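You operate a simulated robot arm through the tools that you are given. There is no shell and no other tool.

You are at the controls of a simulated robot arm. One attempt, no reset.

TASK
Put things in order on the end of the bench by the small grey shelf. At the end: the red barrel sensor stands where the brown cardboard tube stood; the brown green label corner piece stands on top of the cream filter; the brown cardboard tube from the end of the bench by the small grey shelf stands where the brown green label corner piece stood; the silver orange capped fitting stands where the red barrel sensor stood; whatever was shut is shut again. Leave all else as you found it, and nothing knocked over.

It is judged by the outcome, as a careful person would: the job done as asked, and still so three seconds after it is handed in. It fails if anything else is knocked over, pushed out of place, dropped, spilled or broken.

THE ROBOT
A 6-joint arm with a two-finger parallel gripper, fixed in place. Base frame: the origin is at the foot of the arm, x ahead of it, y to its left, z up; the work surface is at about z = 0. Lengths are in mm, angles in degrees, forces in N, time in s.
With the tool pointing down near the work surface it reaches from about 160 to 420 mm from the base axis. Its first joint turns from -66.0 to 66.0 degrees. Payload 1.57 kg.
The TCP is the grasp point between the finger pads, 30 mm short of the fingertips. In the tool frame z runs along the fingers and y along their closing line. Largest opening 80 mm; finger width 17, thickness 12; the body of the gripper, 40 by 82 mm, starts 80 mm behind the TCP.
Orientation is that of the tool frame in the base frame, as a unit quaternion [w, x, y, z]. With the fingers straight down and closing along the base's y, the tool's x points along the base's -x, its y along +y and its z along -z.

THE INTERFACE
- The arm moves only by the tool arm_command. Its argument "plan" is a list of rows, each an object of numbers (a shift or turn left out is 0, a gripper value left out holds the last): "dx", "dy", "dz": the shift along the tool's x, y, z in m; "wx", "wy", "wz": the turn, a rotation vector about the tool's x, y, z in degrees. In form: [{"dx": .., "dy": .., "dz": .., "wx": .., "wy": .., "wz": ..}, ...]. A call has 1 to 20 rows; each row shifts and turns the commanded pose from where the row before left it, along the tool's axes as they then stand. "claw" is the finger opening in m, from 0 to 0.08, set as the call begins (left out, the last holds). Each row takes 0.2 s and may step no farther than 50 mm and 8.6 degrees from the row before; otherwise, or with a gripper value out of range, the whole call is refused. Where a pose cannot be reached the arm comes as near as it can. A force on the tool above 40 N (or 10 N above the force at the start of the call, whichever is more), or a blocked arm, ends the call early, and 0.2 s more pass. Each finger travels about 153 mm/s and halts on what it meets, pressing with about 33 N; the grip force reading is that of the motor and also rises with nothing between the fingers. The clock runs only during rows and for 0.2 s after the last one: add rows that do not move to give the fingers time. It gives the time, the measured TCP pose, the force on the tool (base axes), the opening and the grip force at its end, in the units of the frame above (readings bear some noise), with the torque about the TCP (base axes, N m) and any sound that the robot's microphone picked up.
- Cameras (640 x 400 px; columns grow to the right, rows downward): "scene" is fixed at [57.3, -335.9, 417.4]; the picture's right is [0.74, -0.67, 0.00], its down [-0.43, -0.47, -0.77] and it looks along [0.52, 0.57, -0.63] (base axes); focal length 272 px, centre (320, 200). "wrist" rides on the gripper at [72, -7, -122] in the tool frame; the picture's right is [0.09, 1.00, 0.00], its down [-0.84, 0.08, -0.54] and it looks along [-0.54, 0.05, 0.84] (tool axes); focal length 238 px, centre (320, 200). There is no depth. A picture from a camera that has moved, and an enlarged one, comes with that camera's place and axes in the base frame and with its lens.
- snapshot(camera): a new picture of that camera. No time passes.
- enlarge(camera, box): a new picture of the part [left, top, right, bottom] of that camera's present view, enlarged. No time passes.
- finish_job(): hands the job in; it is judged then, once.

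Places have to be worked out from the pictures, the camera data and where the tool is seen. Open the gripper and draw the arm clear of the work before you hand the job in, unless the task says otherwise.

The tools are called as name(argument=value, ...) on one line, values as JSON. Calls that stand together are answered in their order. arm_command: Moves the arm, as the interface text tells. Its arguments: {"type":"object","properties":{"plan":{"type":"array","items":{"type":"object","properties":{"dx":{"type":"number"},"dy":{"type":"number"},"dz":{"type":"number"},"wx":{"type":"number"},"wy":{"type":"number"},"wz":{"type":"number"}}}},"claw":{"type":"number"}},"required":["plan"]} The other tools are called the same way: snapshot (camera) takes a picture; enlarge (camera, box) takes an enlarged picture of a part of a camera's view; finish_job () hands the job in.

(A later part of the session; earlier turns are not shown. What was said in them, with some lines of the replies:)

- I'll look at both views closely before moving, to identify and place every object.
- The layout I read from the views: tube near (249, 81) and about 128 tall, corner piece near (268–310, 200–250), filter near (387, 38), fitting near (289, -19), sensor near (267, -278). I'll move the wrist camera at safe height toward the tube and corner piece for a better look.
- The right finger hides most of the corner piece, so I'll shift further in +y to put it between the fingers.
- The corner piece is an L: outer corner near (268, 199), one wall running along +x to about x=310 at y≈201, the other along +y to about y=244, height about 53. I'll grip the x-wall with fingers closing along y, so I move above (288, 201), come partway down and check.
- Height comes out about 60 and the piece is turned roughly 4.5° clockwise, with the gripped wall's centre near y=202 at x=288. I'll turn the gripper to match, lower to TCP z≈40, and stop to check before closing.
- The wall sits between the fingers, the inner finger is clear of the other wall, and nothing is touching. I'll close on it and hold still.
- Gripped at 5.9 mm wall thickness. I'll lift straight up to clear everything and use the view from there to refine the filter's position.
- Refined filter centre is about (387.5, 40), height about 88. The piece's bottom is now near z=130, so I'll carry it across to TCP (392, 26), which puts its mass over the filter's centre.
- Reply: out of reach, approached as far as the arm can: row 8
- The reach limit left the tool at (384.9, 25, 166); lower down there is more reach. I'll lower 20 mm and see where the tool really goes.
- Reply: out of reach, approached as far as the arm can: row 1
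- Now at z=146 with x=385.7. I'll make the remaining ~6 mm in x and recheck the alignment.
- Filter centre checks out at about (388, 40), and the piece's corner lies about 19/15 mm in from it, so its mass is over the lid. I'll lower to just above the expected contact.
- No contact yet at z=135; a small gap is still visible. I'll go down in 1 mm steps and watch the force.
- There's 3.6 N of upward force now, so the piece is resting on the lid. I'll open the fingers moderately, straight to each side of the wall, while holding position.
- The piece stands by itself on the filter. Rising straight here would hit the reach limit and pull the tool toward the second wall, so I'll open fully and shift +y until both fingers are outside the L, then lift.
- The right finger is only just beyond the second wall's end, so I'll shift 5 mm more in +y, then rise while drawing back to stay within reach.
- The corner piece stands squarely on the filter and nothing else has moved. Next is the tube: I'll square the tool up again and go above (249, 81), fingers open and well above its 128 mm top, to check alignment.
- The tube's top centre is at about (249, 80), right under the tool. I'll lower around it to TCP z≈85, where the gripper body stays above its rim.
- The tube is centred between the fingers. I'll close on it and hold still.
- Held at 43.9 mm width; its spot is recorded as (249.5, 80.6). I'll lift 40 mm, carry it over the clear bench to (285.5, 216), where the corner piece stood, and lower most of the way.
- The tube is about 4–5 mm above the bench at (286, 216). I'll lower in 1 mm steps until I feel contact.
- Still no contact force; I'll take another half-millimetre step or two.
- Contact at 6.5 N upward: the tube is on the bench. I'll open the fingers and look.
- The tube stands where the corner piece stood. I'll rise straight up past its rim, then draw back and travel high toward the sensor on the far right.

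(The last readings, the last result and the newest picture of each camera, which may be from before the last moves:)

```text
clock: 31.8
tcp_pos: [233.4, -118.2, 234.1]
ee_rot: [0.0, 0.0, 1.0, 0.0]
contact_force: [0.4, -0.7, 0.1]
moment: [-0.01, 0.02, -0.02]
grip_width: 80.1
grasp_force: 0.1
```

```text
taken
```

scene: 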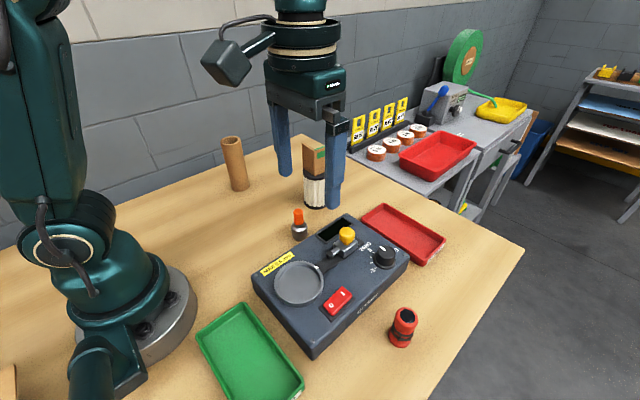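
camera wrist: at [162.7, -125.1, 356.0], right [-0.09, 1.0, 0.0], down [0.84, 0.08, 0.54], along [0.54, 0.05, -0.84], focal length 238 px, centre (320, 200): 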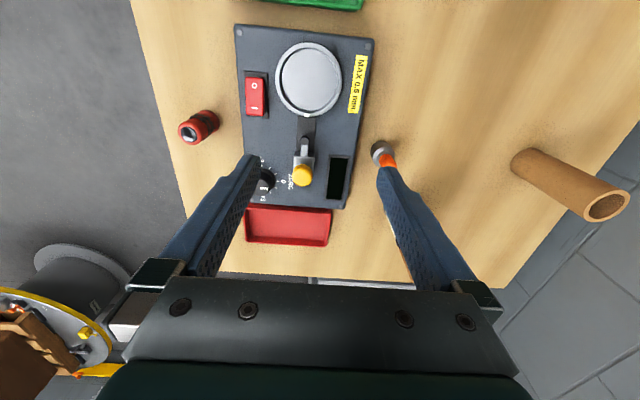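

Everything left behind is still in place. I'll continue toward the sensor, coming down a little for reach while staying well above the gauge.

arm_command(plan=[{"dy": -0.03, "dz": 0.01}, {"dy": -0.03, "dz": 0.01}, {"dy": -0.03, "dz": 0.01}, {"dy": -0.03, "dz": 0.01}, {"dy": -0.02, "dz": 0.01}, {}], claw=0.06)

snapshot(camera="wrist")

enlarge(camera="wrist", box=[240, 60, 400, 200])

```text
clock: 33.2
tcp_pos: [234.6, -259.6, 184.5]
ee_rot: [0.0, 0.0, 1.0, -0.001]
contact_force: [0.1, -0.3, -0.7]
moment: [0.0, -0.04, -0.02]
grip_width: 60.0
grasp_force: 0.0
```

```text
taken
camera wrist: at [163.0, -265.5, 306.3], right [-0.09, 1.0, 0.0], down [0.84, 0.08, 0.54], along [0.54, 0.05, -0.84], focal length 238 px, centre (320, 200)
```

wrist: 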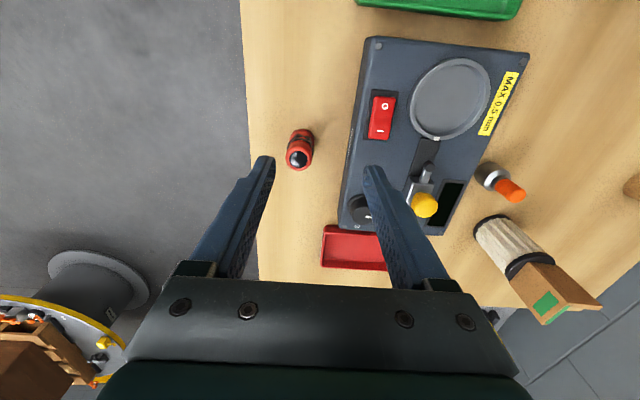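

```text
2.86 times, centred on (320, 130) of wrist
camera zoom: at [163.0, -265.5, 306.3], right [-0.09, 1.0, 0.0], down [0.84, 0.08, 0.54], along [0.54, 0.05, -0.84], focal length 681 px, centre (320, 400)
```

zoom: 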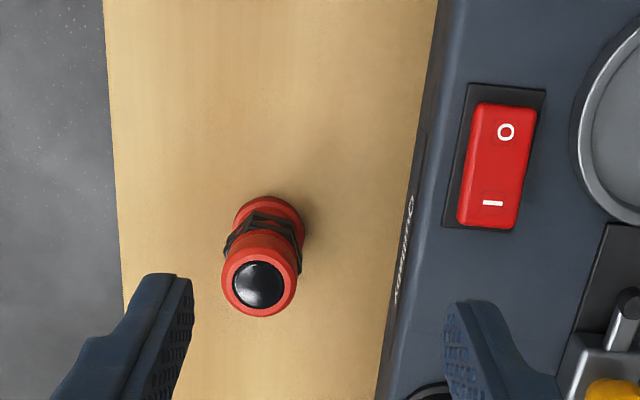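

The sensor is at about (267, -279), and the gauge's near edge is at about y=-217, so a 60 mm opening fits. I'll lower to z≈140 and then centre over it.

arm_command(plan=[{"dz": 0.022}, {"dz": 0.022}, {"dx": -0.016, "dy": -0.0097}, {"dx": -0.0165, "dy": -0.0097}, {}])

enlarge(camera="wrist", box=[240, 60, 400, 200])

enlarge(camera="scene", box=[340, 220, 500, 360])

```text
clock: 34.4
tcp_pos: [267.5, -278.6, 141.3]
ee_rot: [0.0, 0.0, 1.0, 0.0]
contact_force: [0.2, -0.3, -0.3]
moment: [0.0, 0.0, 0.03]
grip_width: 60.1
grasp_force: 0.1
```

```text
2.86 times, centred on (320, 130) of wrist
camera zoom: at [195.7, -284.9, 262.9], right [-0.09, 1.0, 0.0], down [0.84, 0.08, 0.54], along [0.54, 0.05, -0.84], focal length 681 px, centre (320, 400)
```

zoom: 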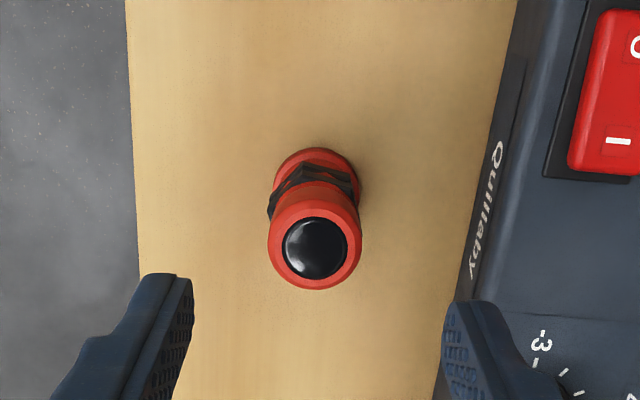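

```text
2.86 times, centred on (420, 290) of scene
camera zoom: at [57.3, -335.9, 417.4], right [0.74, -0.67, 0.0], down [-0.43, -0.47, -0.77], along [0.52, 0.57, -0.63], focal length 778 px, centre (34, -57)
```

zoom: 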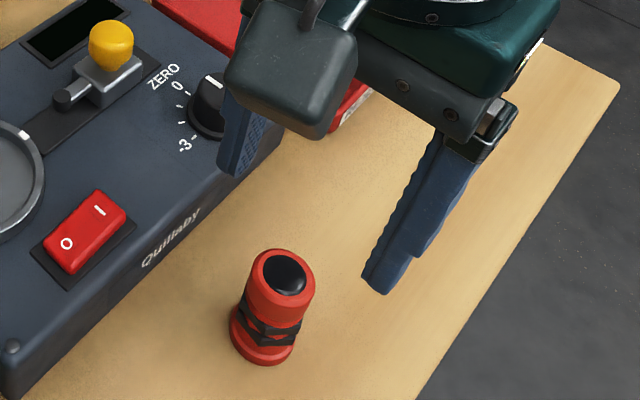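

The sensor's centre is about (267.5, -279.6), within 1 mm of the tool. I'll lower to TCP z≈54 so the pads take the upper barrel.

arm_command(plan=[{"dy": -0.001, "dz": 0.02}, {"dz": 0.025}, {"dz": 0.025}, {"dz": 0.017}, {}])

snapshot(camera="wrist")

enlarge(camera="scene", box=[340, 220, 500, 360])

```text
clock: 35.6
tcp_pos: [267.4, -279.6, 53.7]
ee_rot: [-0.001, 0.0, 1.0, 0.0]
contact_force: [0.0, 0.5, -0.2]
moment: [0.01, -0.03, -0.01]
grip_width: 59.9
grasp_force: 0.0
```

```text
taken
camera wrist: at [196.0, -284.6, 174.5], right [-0.09, 1.0, 0.0], down [0.84, 0.08, 0.54], along [0.54, 0.05, -0.84], focal length 238 px, centre (320, 200)
```

wrist: 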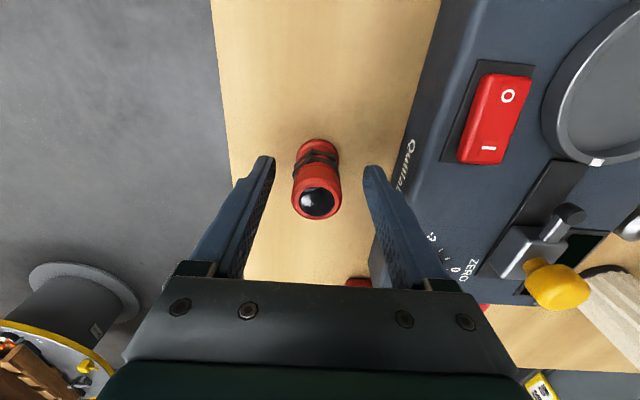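

```text
2.86 times, centred on (420, 290) of scene
camera zoom: at [57.3, -335.9, 417.4], right [0.74, -0.67, 0.0], down [-0.43, -0.47, -0.77], along [0.52, 0.57, -0.63], focal length 778 px, centre (34, -57)
```

zoom: 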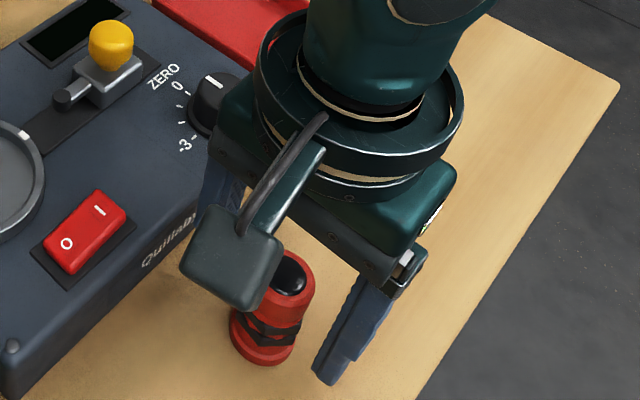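

The sensor is centred between the fingers with no contact anywhere. I'll close on it.

arm_command(plan=[{}, {}, {}, {}], claw=0.0)

snapshot(camera="wrist")

```text
clock: 36.6
tcp_pos: [266.2, -277.9, 52.8]
ee_rot: [0.0, 0.0, 1.0, 0.0]
contact_force: [-0.1, -0.3, 0.8]
moment: [0.02, -0.02, 0.03]
grip_width: 28.7
grasp_force: 33.2
```

```text
taken
camera wrist: at [196.0, -284.6, 174.8], right [-0.09, 1.0, 0.0], down [0.84, 0.08, 0.54], along [0.54, 0.05, -0.84], focal length 238 px, centre (320, 200)
```

wrist: 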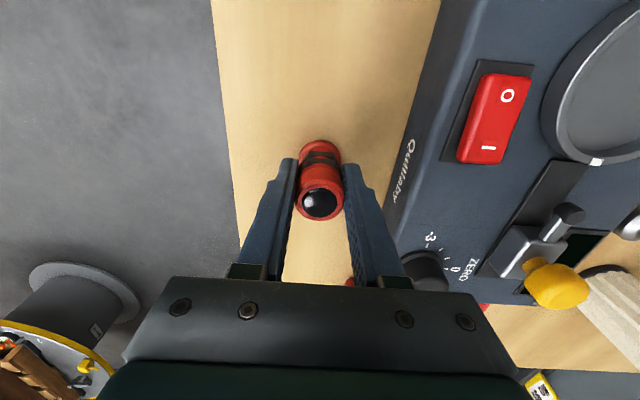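

Gripped on the barrel at 28.7 mm. I'll lift, draw back as it rises, and carry it high across the bench to above (249.5, 80.6), where the tube stood.

arm_command(plan=[{"dz": -0.01}, {"dz": -0.02}, {"dz": -0.03}, {"dz": -0.03}, {"dx": 0.018, "dy": 0.018, "dz": -0.022}, {"dx": 0.018, "dy": 0.02, "dz": -0.02}, {"dy": 0.04}, {"dy": 0.04}, {"dy": 0.04}, {"dy": 0.04}, {"dy": 0.04}, {"dy": 0.04}, {"dx": -0.009, "dy": 0.041}, {"dx": -0.0091, "dy": 0.0409}, {}, {}])

snapshot(camera="wrist")

snapshot(camera="scene")

```text
clock: 40.0
tcp_pos: [250.5, 81.8, 185.4]
ee_rot: [0.001, 0.001, 1.0, 0.001]
contact_force: [-0.9, -0.4, -1.0]
moment: [0.01, 0.01, 0.0]
grip_width: 28.6
grasp_force: 33.8
```

```text
taken
camera wrist: at [178.5, 75.6, 307.0], right [-0.09, 1.0, 0.0], down [0.84, 0.08, 0.54], along [0.54, 0.05, -0.84], focal length 238 px, centre (320, 200)
```

wrist: 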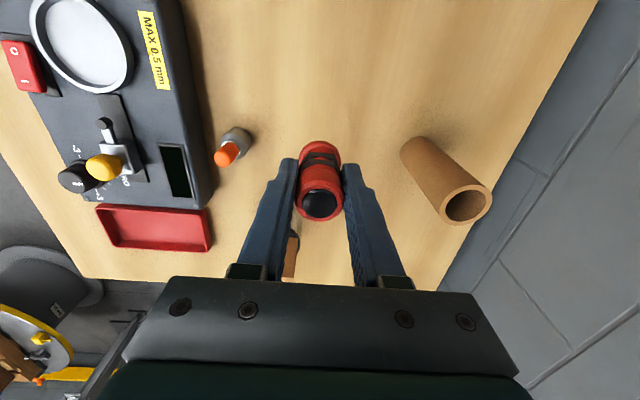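

```text
taken
```

scene: 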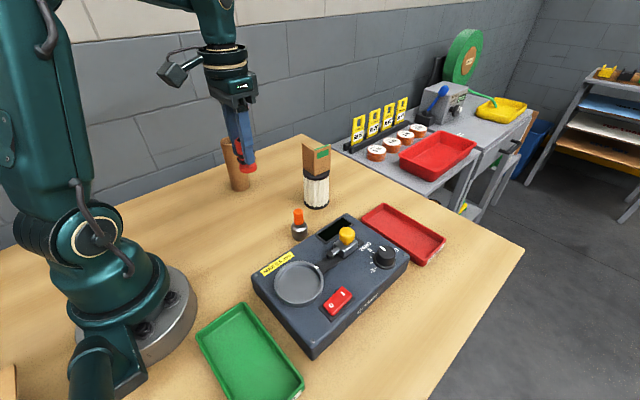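

The sensor is over (250, 81) and the other items are undisturbed. I'll lower to about 4 mm above the bench.

arm_command(plan=[{"dz": 0.03}, {"dz": 0.03}, {"dz": 0.03}, {"dz": 0.022}, {"dz": 0.012}, {"dz": 0.004}, {}])

enlarge(camera="scene", box=[180, 110, 340, 250])

```text
clock: 41.6
tcp_pos: [249.9, 79.4, 58.2]
ee_rot: [0.002, 0.0, 1.0, 0.0]
contact_force: [-0.3, 0.8, -0.9]
moment: [-0.03, 0.0, -0.02]
grip_width: 28.9
grasp_force: 33.2
```

```text
2.86 times, centred on (260, 180) of scene
camera zoom: at [57.3, -335.9, 417.4], right [0.74, -0.67, 0.0], down [-0.43, -0.47, -0.77], along [0.52, 0.57, -0.63], focal length 778 px, centre (491, 257)
```

zoom: 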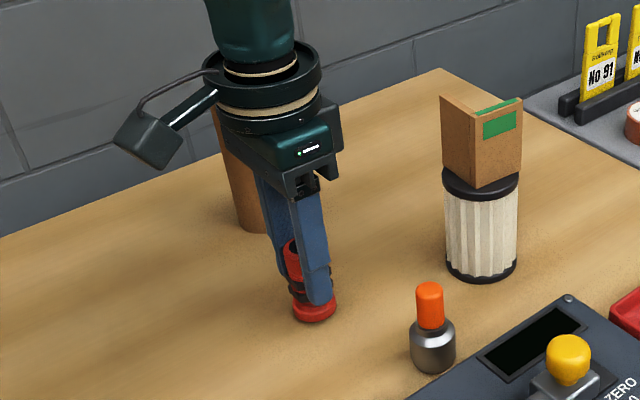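

Just above the bench now. I'll step down in 1 mm steps.

arm_command(plan=[{"dz": 0.001}, {"dz": 0.001}, {"dz": 0.001}, {}])

```text
clock: 42.6
tcp_pos: [250.6, 81.6, 54.5]
ee_rot: [0.0, 0.0, 1.0, 0.0]
contact_force: [0.0, 0.1, -0.6]
moment: [0.01, -0.02, -0.02]
grip_width: 28.8
grasp_force: 33.0
```

arm_command(plan=[{"dz": 0.0007}, {}])

```text
clock: 43.2
tcp_pos: [250.2, 80.0, 53.4]
ee_rot: [0.001, 0.0, 1.0, 0.0]
contact_force: [-0.1, -0.1, -0.3]
moment: [0.05, -0.01, 0.01]
grip_width: 28.6
grasp_force: 32.7
```

No contact yet at z≈53.5, so one more small step.

arm_command(plan=[{"dz": 0.0007}, {}])

```text
clock: 43.8
tcp_pos: [248.7, 81.5, 53.9]
ee_rot: [0.001, 0.0, 1.0, 0.0]
contact_force: [-1.2, 0.0, 4.8]
moment: [0.06, 0.03, 0.01]
grip_width: 29.0
grasp_force: 32.8
```

Contact at 4.8 N: the sensor is on the bench. I'll open the fingers and check that it stands.

arm_command(plan=[{}, {}, {}], claw=0.06)

snapshot(camera="wrist")

enlarge(camera="scene", box=[180, 110, 340, 250])

```text
clock: 44.6
tcp_pos: [250.4, 81.3, 53.1]
ee_rot: [0.0, 0.0, 1.0, 0.0]
contact_force: [0.1, -0.8, -1.1]
moment: [0.01, -0.03, 0.01]
grip_width: 59.8
grasp_force: 0.1
```

```text
taken
camera wrist: at [178.7, 74.6, 175.3], right [-0.09, 1.0, 0.0], down [0.84, 0.08, 0.54], along [0.54, 0.05, -0.84], focal length 238 px, centre (320, 200)
```

wrist: 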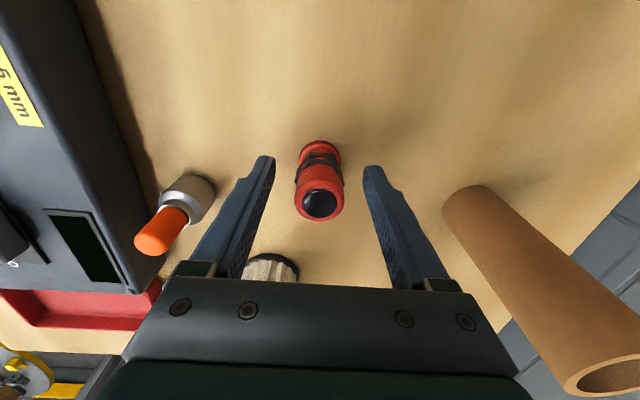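

```text
2.86 times, centred on (260, 180) of scene
camera zoom: at [57.3, -335.9, 417.4], right [0.74, -0.67, 0.0], down [-0.43, -0.47, -0.77], along [0.52, 0.57, -0.63], focal length 778 px, centre (491, 257)
```

zoom: 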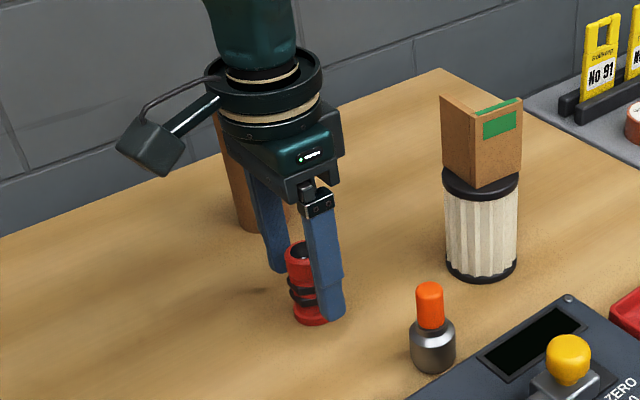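

The sensor stands where the tube stood. I'll rise clear, then go above the orange-capped fitting at about (289, -19) with a narrower opening and look at the gap to the gauge.

arm_command(plan=[{"dz": -0.02}, {"dz": -0.03}, {"dz": -0.03}, {"dz": -0.03}, {"dx": -0.009, "dy": -0.025}, {"dx": -0.01, "dy": -0.025}, {"dx": -0.01, "dy": -0.025}, {"dx": -0.01, "dy": -0.025}, {}])

arm_command(plan=[{}, {}], claw=0.046)

snapshot(camera="wrist")

enlarge(camera="wrist", box=[240, 60, 400, 200])

enlarge(camera="scene", box=[220, 140, 380, 260])

```text
clock: 46.6
tcp_pos: [289.3, -18.4, 163.9]
ee_rot: [0.001, 0.0, 1.0, 0.0]
contact_force: [-0.6, -0.9, 0.2]
moment: [-0.01, 0.0, -0.05]
grip_width: 60.1
grasp_force: 0.2
```

```text
clock: 47.2
tcp_pos: [289.6, -19.3, 164.1]
ee_rot: [0.001, 0.001, 1.0, 0.0]
contact_force: [0.3, -0.3, -1.0]
moment: [0.0, 0.02, -0.02]
grip_width: 46.2
grasp_force: 0.0
```

```text
taken
camera wrist: at [217.0, -25.1, 285.8], right [-0.09, 1.0, 0.0], down [0.84, 0.08, 0.54], along [0.54, 0.05, -0.84], focal length 238 px, centre (320, 200)
```

wrist: 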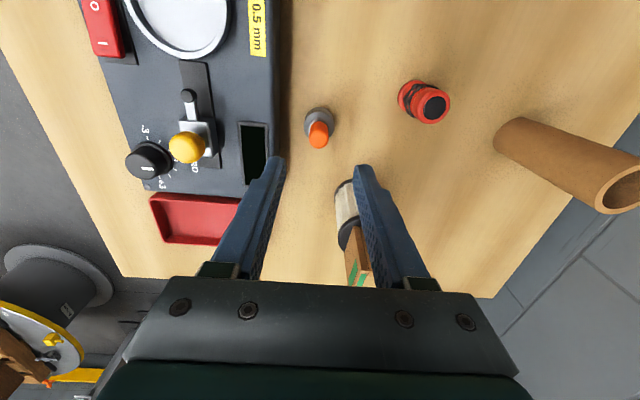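

```text
2.86 times, centred on (320, 130) of wrist
camera zoom: at [217.0, -25.1, 285.8], right [-0.09, 1.0, 0.0], down [0.84, 0.08, 0.54], along [0.54, 0.05, -0.84], focal length 681 px, centre (320, 400)
```

zoom: 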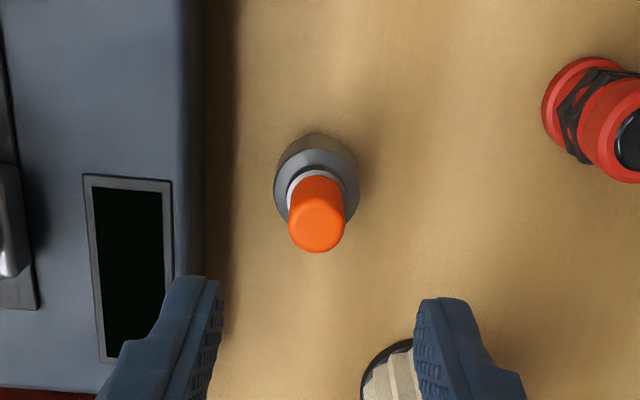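

```text
3.33 times, centred on (300, 200) of scene
camera zoom: at [57.3, -335.9, 417.4], right [0.74, -0.67, 0.0], down [-0.43, -0.47, -0.77], along [0.52, 0.57, -0.63], focal length 907 px, centre (387, 200)
```

zoom: 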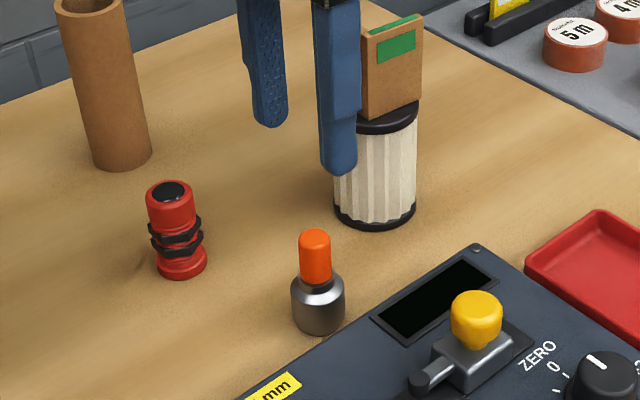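

The fitting's centre is about (289.5, -20) and the gap to the gauge is about 30 mm, so the 46 mm opening fits with room. I'll look closely at its profile to choose the grip height.

enlarge(camera="scene", box=[280, 200, 320, 245])

```text
8.89 times, centred on (300, 222) of scene
camera zoom: at [57.3, -335.9, 417.4], right [0.74, -0.67, 0.0], down [-0.43, -0.47, -0.77], along [0.52, 0.57, -0.63], focal length 2420 px, centre (498, 0)
```

zoom: 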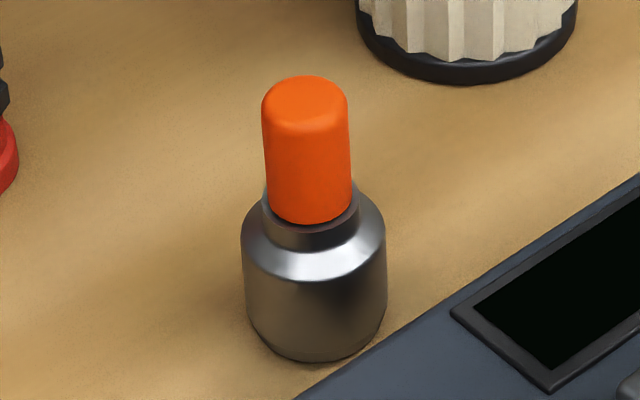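

The silver body is a clean cylinder up to about z=24, with a narrower neck and cap above it. I'll lower to TCP z≈38 with fingertips around z=8, so the pads take the body.

arm_command(plan=[{"dy": -0.001, "dz": 0.03}, {"dz": 0.03}, {"dz": 0.03}, {"dz": 0.02}, {"dz": 0.012}, {"dz": 0.004}, {}])

snapshot(camera="wrist")

enlarge(camera="scene", box=[240, 150, 380, 260])

```text
clock: 48.8
tcp_pos: [289.2, -20.5, 36.8]
ee_rot: [0.001, 0.0, 1.0, 0.0]
contact_force: [0.5, -1.1, -0.4]
moment: [0.01, -0.03, 0.03]
grip_width: 45.9
grasp_force: 0.0
```

```text
taken
camera wrist: at [217.4, -26.2, 159.2], right [-0.09, 1.0, 0.0], down [0.84, 0.08, 0.54], along [0.54, 0.05, -0.84], focal length 238 px, centre (320, 200)
```

wrist: 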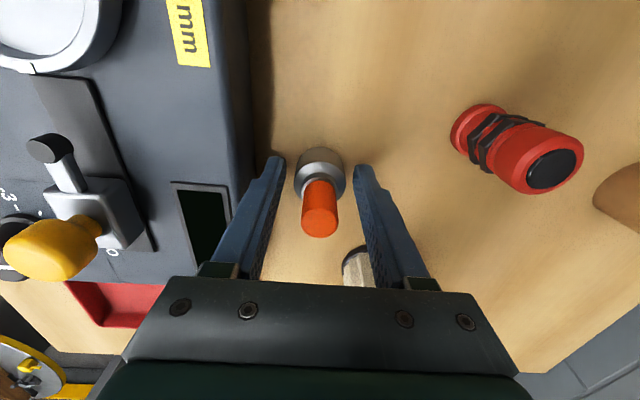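

```text
3.64 times, centred on (310, 205) of scene
camera zoom: at [57.3, -335.9, 417.4], right [0.74, -0.67, 0.0], down [-0.43, -0.47, -0.77], along [0.52, 0.57, -0.63], focal length 990 px, centre (356, 182)
```

zoom: 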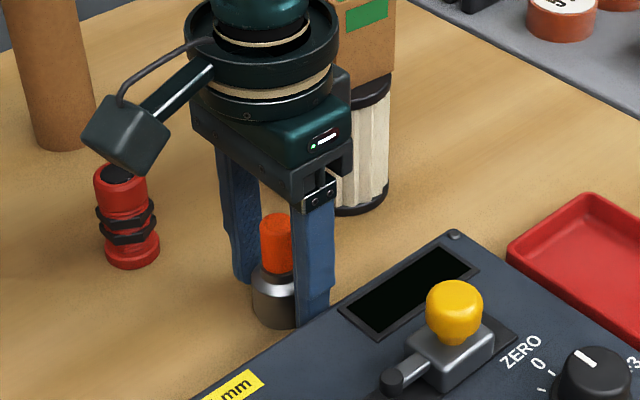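

The fitting is centred with clearance to the gauge and no contact. I'll close on it.

arm_command(plan=[{}, {}, {}, {}], claw=0.0)

snapshot(camera="wrist")

```text
clock: 49.8
tcp_pos: [289.0, -20.2, 37.5]
ee_rot: [0.001, 0.0, 1.0, -0.001]
contact_force: [-0.5, -0.8, 0.4]
moment: [-0.01, -0.01, -0.01]
grip_width: 32.1
grasp_force: 33.3
```

```text
taken
camera wrist: at [217.4, -26.1, 159.3], right [-0.09, 1.0, 0.0], down [0.84, 0.08, 0.54], along [0.54, 0.05, -0.84], focal length 238 px, centre (320, 200)
```

wrist: 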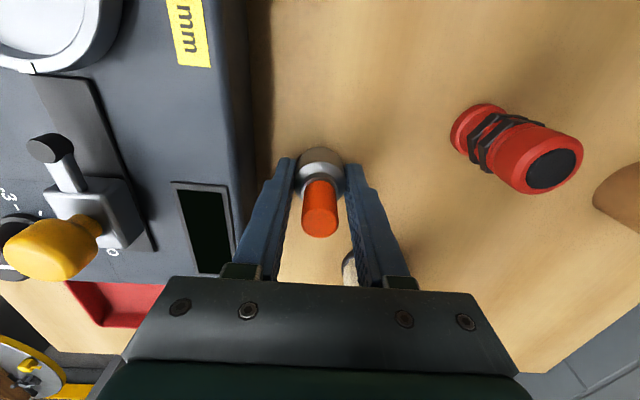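

Gripped at 32.1 mm. The yellow knob on the gauge stands up to about z=95, so I'll lift to z≈185, draw back to x≈231, cross there, and come down toward the sensor's old spot.

arm_command(plan=[{"dz": -0.01}, {"dz": -0.02}, {"dz": -0.03}, {"dz": -0.03}, {"dz": -0.03}, {"dx": 0.02, "dz": -0.014}, {"dx": 0.02, "dz": -0.014}, {"dx": 0.018, "dy": -0.02}, {"dy": -0.04}, {"dy": -0.04}, {"dy": -0.04}, {"dy": -0.04}, {"dy": -0.04}, {}])

snapshot(camera="wrist")

snapshot(camera="scene")

```text
clock: 52.8
tcp_pos: [230.1, -240.9, 185.8]
ee_rot: [0.001, 0.0, 1.0, 0.0]
contact_force: [-0.4, 0.0, -0.9]
moment: [-0.02, 0.0, -0.01]
grip_width: 31.7
grasp_force: 33.2
```

```text
taken
camera wrist: at [158.9, -247.2, 307.6], right [-0.09, 1.0, 0.0], down [0.84, 0.08, 0.54], along [0.54, 0.05, -0.84], focal length 238 px, centre (320, 200)
```

wrist: 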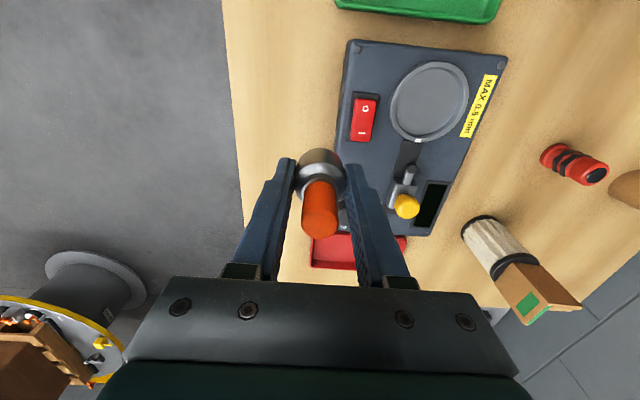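

```text
taken
```

scene: 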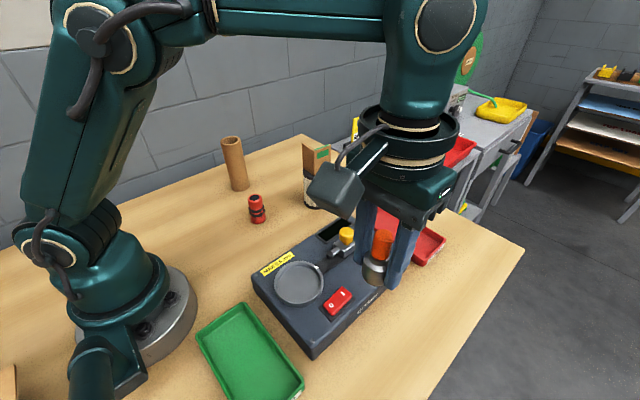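

The fitting is held steady. I'll move out and down to above (267.4, -279.3), then lower to just above the bench.

arm_command(plan=[{"dx": -0.018, "dy": -0.019, "dz": 0.02}, {"dx": -0.019, "dy": -0.0194, "dz": 0.022}, {}, {"dz": 0.03}, {"dz": 0.03}, {"dz": 0.025}, {"dz": 0.012}, {"dz": 0.004}, {}])

snapshot(camera="wrist")

enlarge(camera="scene", box=[320, 220, 480, 360])

```text
clock: 54.8
tcp_pos: [266.5, -277.4, 41.9]
ee_rot: [0.001, 0.0, 1.0, 0.0]
contact_force: [-0.3, 0.3, -1.3]
moment: [-0.02, 0.06, -0.04]
grip_width: 31.8
grasp_force: 33.1
```

```text
taken
camera wrist: at [196.1, -284.5, 164.2], right [-0.09, 1.0, 0.0], down [0.84, 0.08, 0.54], along [0.54, 0.05, -0.84], focal length 238 px, centre (320, 200)
```

wrist: 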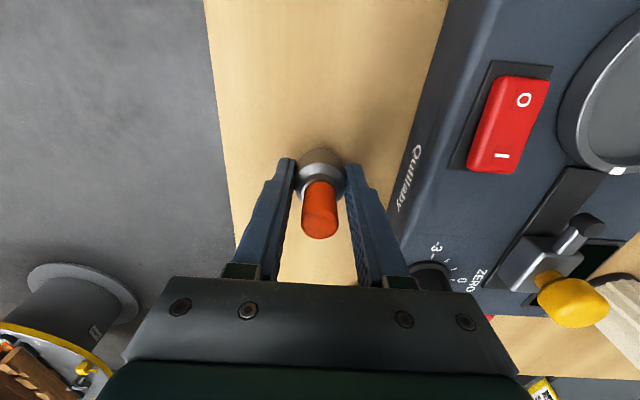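

```text
2.86 times, centred on (400, 290) of scene
camera zoom: at [57.3, -335.9, 417.4], right [0.74, -0.67, 0.0], down [-0.43, -0.47, -0.77], along [0.52, 0.57, -0.63], focal length 778 px, centre (91, -57)
```

zoom: 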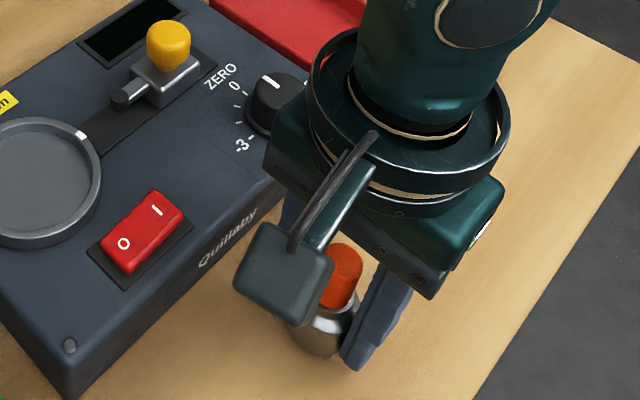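

The camera's position matches the one when I gripped the sensor, so the spot is right. I'll step down the last few millimetres.

arm_command(plan=[{"dz": 0.001}, {"dz": 0.001}, {"dz": 0.001}, {}])

```text
clock: 55.8
tcp_pos: [267.9, -278.3, 39.7]
ee_rot: [0.0, 0.001, 1.0, 0.0]
contact_force: [0.6, 0.5, -0.4]
moment: [0.03, -0.03, 0.01]
grip_width: 32.0
grasp_force: 32.6
```

arm_command(plan=[{"dz": 0.001}, {}])

```text
clock: 56.4
tcp_pos: [267.3, -278.5, 37.8]
ee_rot: [0.0, -0.001, 1.0, -0.001]
contact_force: [0.5, 0.9, -0.8]
moment: [0.0, -0.02, 0.01]
grip_width: 31.6
grasp_force: 33.6
```

No contact yet; another small step down.

arm_command(plan=[{"dz": 0.0007}, {}])

```text
clock: 57.0
tcp_pos: [267.3, -278.5, 37.9]
ee_rot: [0.001, -0.001, 1.0, -0.001]
contact_force: [0.0, -0.1, -1.7]
moment: [-0.05, 0.01, 0.01]
grip_width: 31.9
grasp_force: 33.3
```

arm_command(plan=[{"dz": 0.0006}, {}])

```text
clock: 57.6
tcp_pos: [268.0, -278.6, 37.8]
ee_rot: [0.0, 0.0, 1.0, 0.0]
contact_force: [0.4, 0.7, 2.5]
moment: [0.05, 0.01, 0.02]
grip_width: 31.9
grasp_force: 33.4
```

2.5 N upward: it has touched down. I'll open modestly and check.

arm_command(plan=[{}, {}, {}], claw=0.056)

snapshot(camera="wrist")

```text
clock: 58.4
tcp_pos: [268.1, -278.4, 37.8]
ee_rot: [0.001, 0.0, 1.0, 0.0]
contact_force: [-0.4, 0.0, -0.3]
moment: [-0.01, -0.04, -0.03]
grip_width: 56.2
grasp_force: 0.0
```

```text
taken
camera wrist: at [195.9, -284.8, 158.8], right [-0.09, 1.0, 0.0], down [0.84, 0.08, 0.54], along [0.54, 0.05, -0.84], focal length 238 px, centre (320, 200)
```

wrist: 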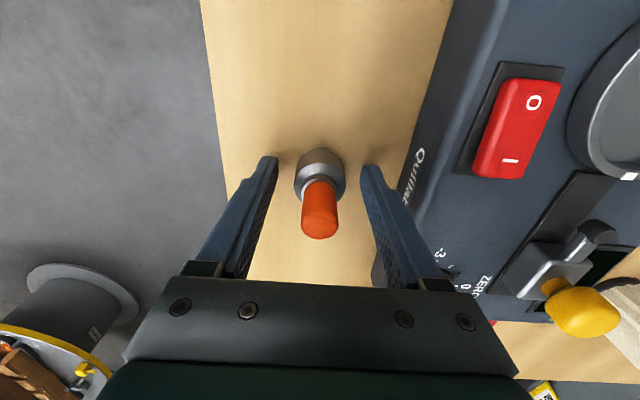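

The fitting stands by itself. I'll rise straight up past its cap, draw back and up, and take a final look from a clear spot.

arm_command(plan=[{"dz": -0.015}, {"dz": -0.03}, {"dz": -0.03}, {"dz": -0.03}, {"dx": 0.018, "dy": 0.018, "dz": -0.022}, {"dx": 0.018, "dy": 0.02, "dz": -0.02}, {"dy": 0.04, "dz": -0.02}, {"dy": 0.04, "dz": -0.02}, {"dy": 0.04, "dz": -0.01}, {"dy": 0.04}, {}, {}])

snapshot(camera="wrist")

snapshot(camera="scene")

enlarge(camera="scene", box=[200, 110, 360, 250])

enlarge(camera="scene", box=[240, 200, 480, 380])

```text
clock: 61.0
tcp_pos: [233.6, -80.4, 233.8]
ee_rot: [0.0, 0.0, 1.0, 0.0]
contact_force: [-0.4, 0.6, -0.4]
moment: [-0.01, 0.01, -0.03]
grip_width: 56.3
grasp_force: 0.0
```

```text
taken
camera wrist: at [161.7, -85.5, 355.6], right [-0.09, 1.0, 0.0], down [0.84, 0.08, 0.54], along [0.54, 0.05, -0.84], focal length 238 px, centre (320, 200)
```

wrist: 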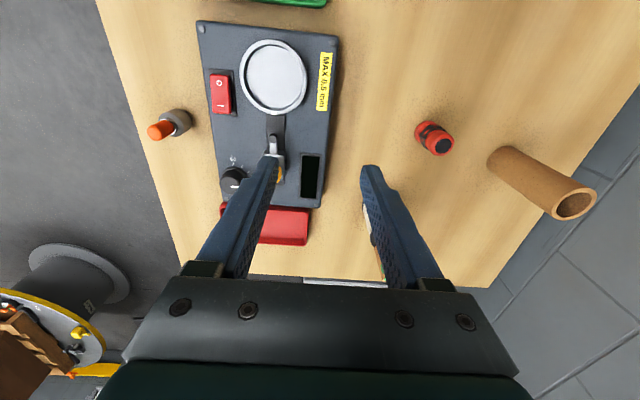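

```text
taken
```

scene: 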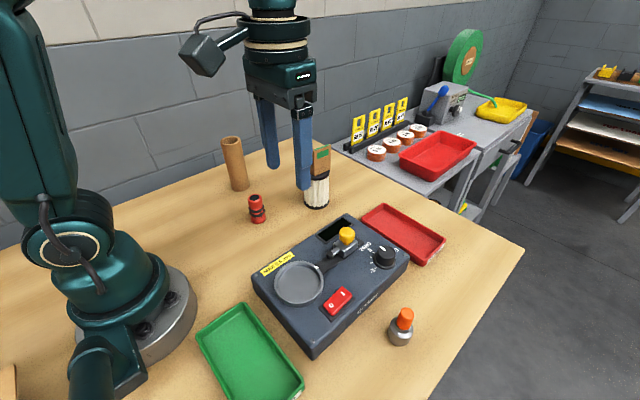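

```text
2.86 times, centred on (280, 180) of scene
camera zoom: at [57.3, -335.9, 417.4], right [0.74, -0.67, 0.0], down [-0.43, -0.47, -0.77], along [0.52, 0.57, -0.63], focal length 778 px, centre (434, 257)
```

zoom: 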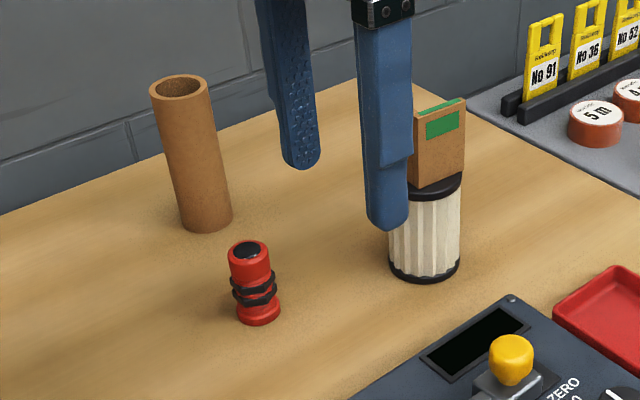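

```text
2.22 times, centred on (360, 290) of scene
camera zoom: at [57.3, -335.9, 417.4], right [0.74, -0.67, 0.0], down [-0.43, -0.47, -0.77], along [0.52, 0.57, -0.63], focal length 605 px, centre (231, 0)
```

zoom: 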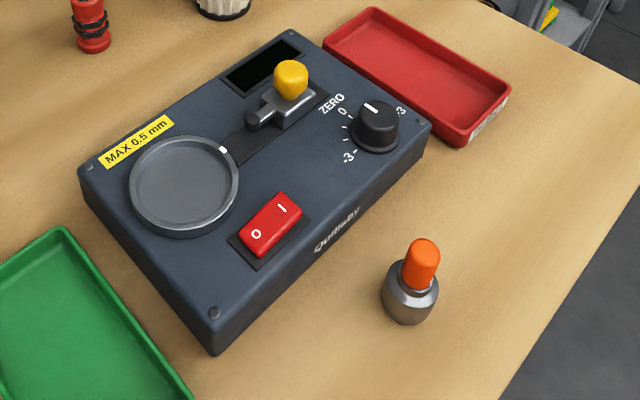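

All four items are where they belong, upright, and the gauge, trays and filter look unchanged. I'll open the gripper fully, draw back a bit so the filter stack is visible, and check it once more before handing in.

arm_command(plan=[{"dx": 0.01, "dy": -0.03}, {"dx": 0.01, "dy": -0.03}, {}, {}, {}], claw=0.08)

enlarge(camera="scene", box=[200, 110, 360, 250])

snapshot(camera="wrist")

```text
clock: 62.2
tcp_pos: [212.5, -139.8, 233.1]
ee_rot: [0.0, 0.0, 1.0, 0.0]
contact_force: [0.1, 0.0, -0.8]
moment: [0.03, -0.01, -0.03]
grip_width: 80.1
grasp_force: 0.0
```

```text
2.86 times, centred on (280, 180) of scene
camera zoom: at [57.3, -335.9, 417.4], right [0.74, -0.67, 0.0], down [-0.43, -0.47, -0.77], along [0.52, 0.57, -0.63], focal length 778 px, centre (434, 257)
```

zoom: 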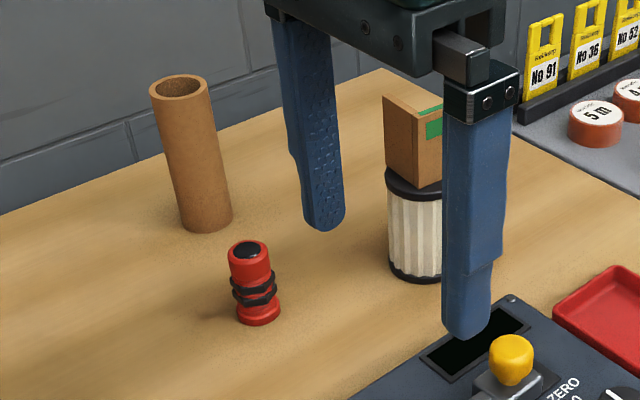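

```text
taken
camera wrist: at [140.6, -145.6, 355.0], right [-0.09, 1.0, 0.0], down [0.84, 0.08, 0.54], along [0.54, 0.05, -0.84], focal length 238 px, centre (320, 200)
```

wrist: 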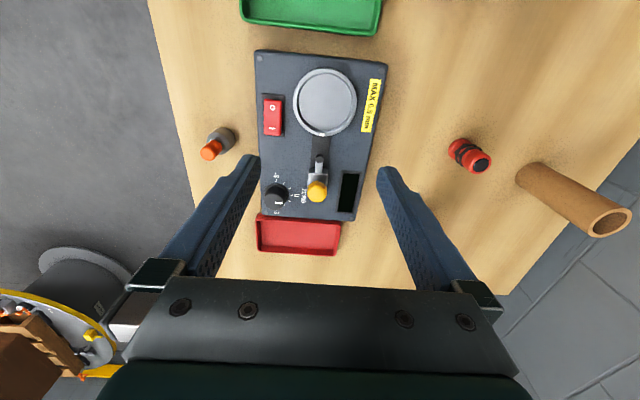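

The corner piece stands steady on the filter. The tube, sensor and fitting are upright in their new places, nothing needed shutting, and the gripper is open and clear, so I'm handing the job in.

finish_job()

```text
The job is handed in.
```

I moved all four items as asked and handed the job in. In the last pictures everything was upright, and nothing else had visibly moved. The hand-in gave no verdict.

| Item | Where it stands now (x, y in mm) |
|---|---|
| Corner piece with the green label | on top of the cream filter, about (388, 40) |
| Brown cardboard tube | where the corner piece stood, about (286, 216) |
| Red barrel sensor | where the tube stood, about (250, 81) |
| Silver orange-capped fitting | where the sensor stood, about (267, -279) |

- **Tube position:** the corner piece is L-shaped, so "where it stood" has no single centre. I set the tube between the middle of its footprint and its balance point.
- **Corner piece:** its two wall ends stick out slightly past the filter's lid, but its weight sits over the middle.
- **Which tube:** I saw only one brown cardboard tube and never picked out the small grey shelf. I took that tube to be the one you meant, as it stood among the other items.
- **Anything shut:** I saw nothing that needed opening, so there was nothing to shut again.

The gripper is open and the arm is clear of the items.
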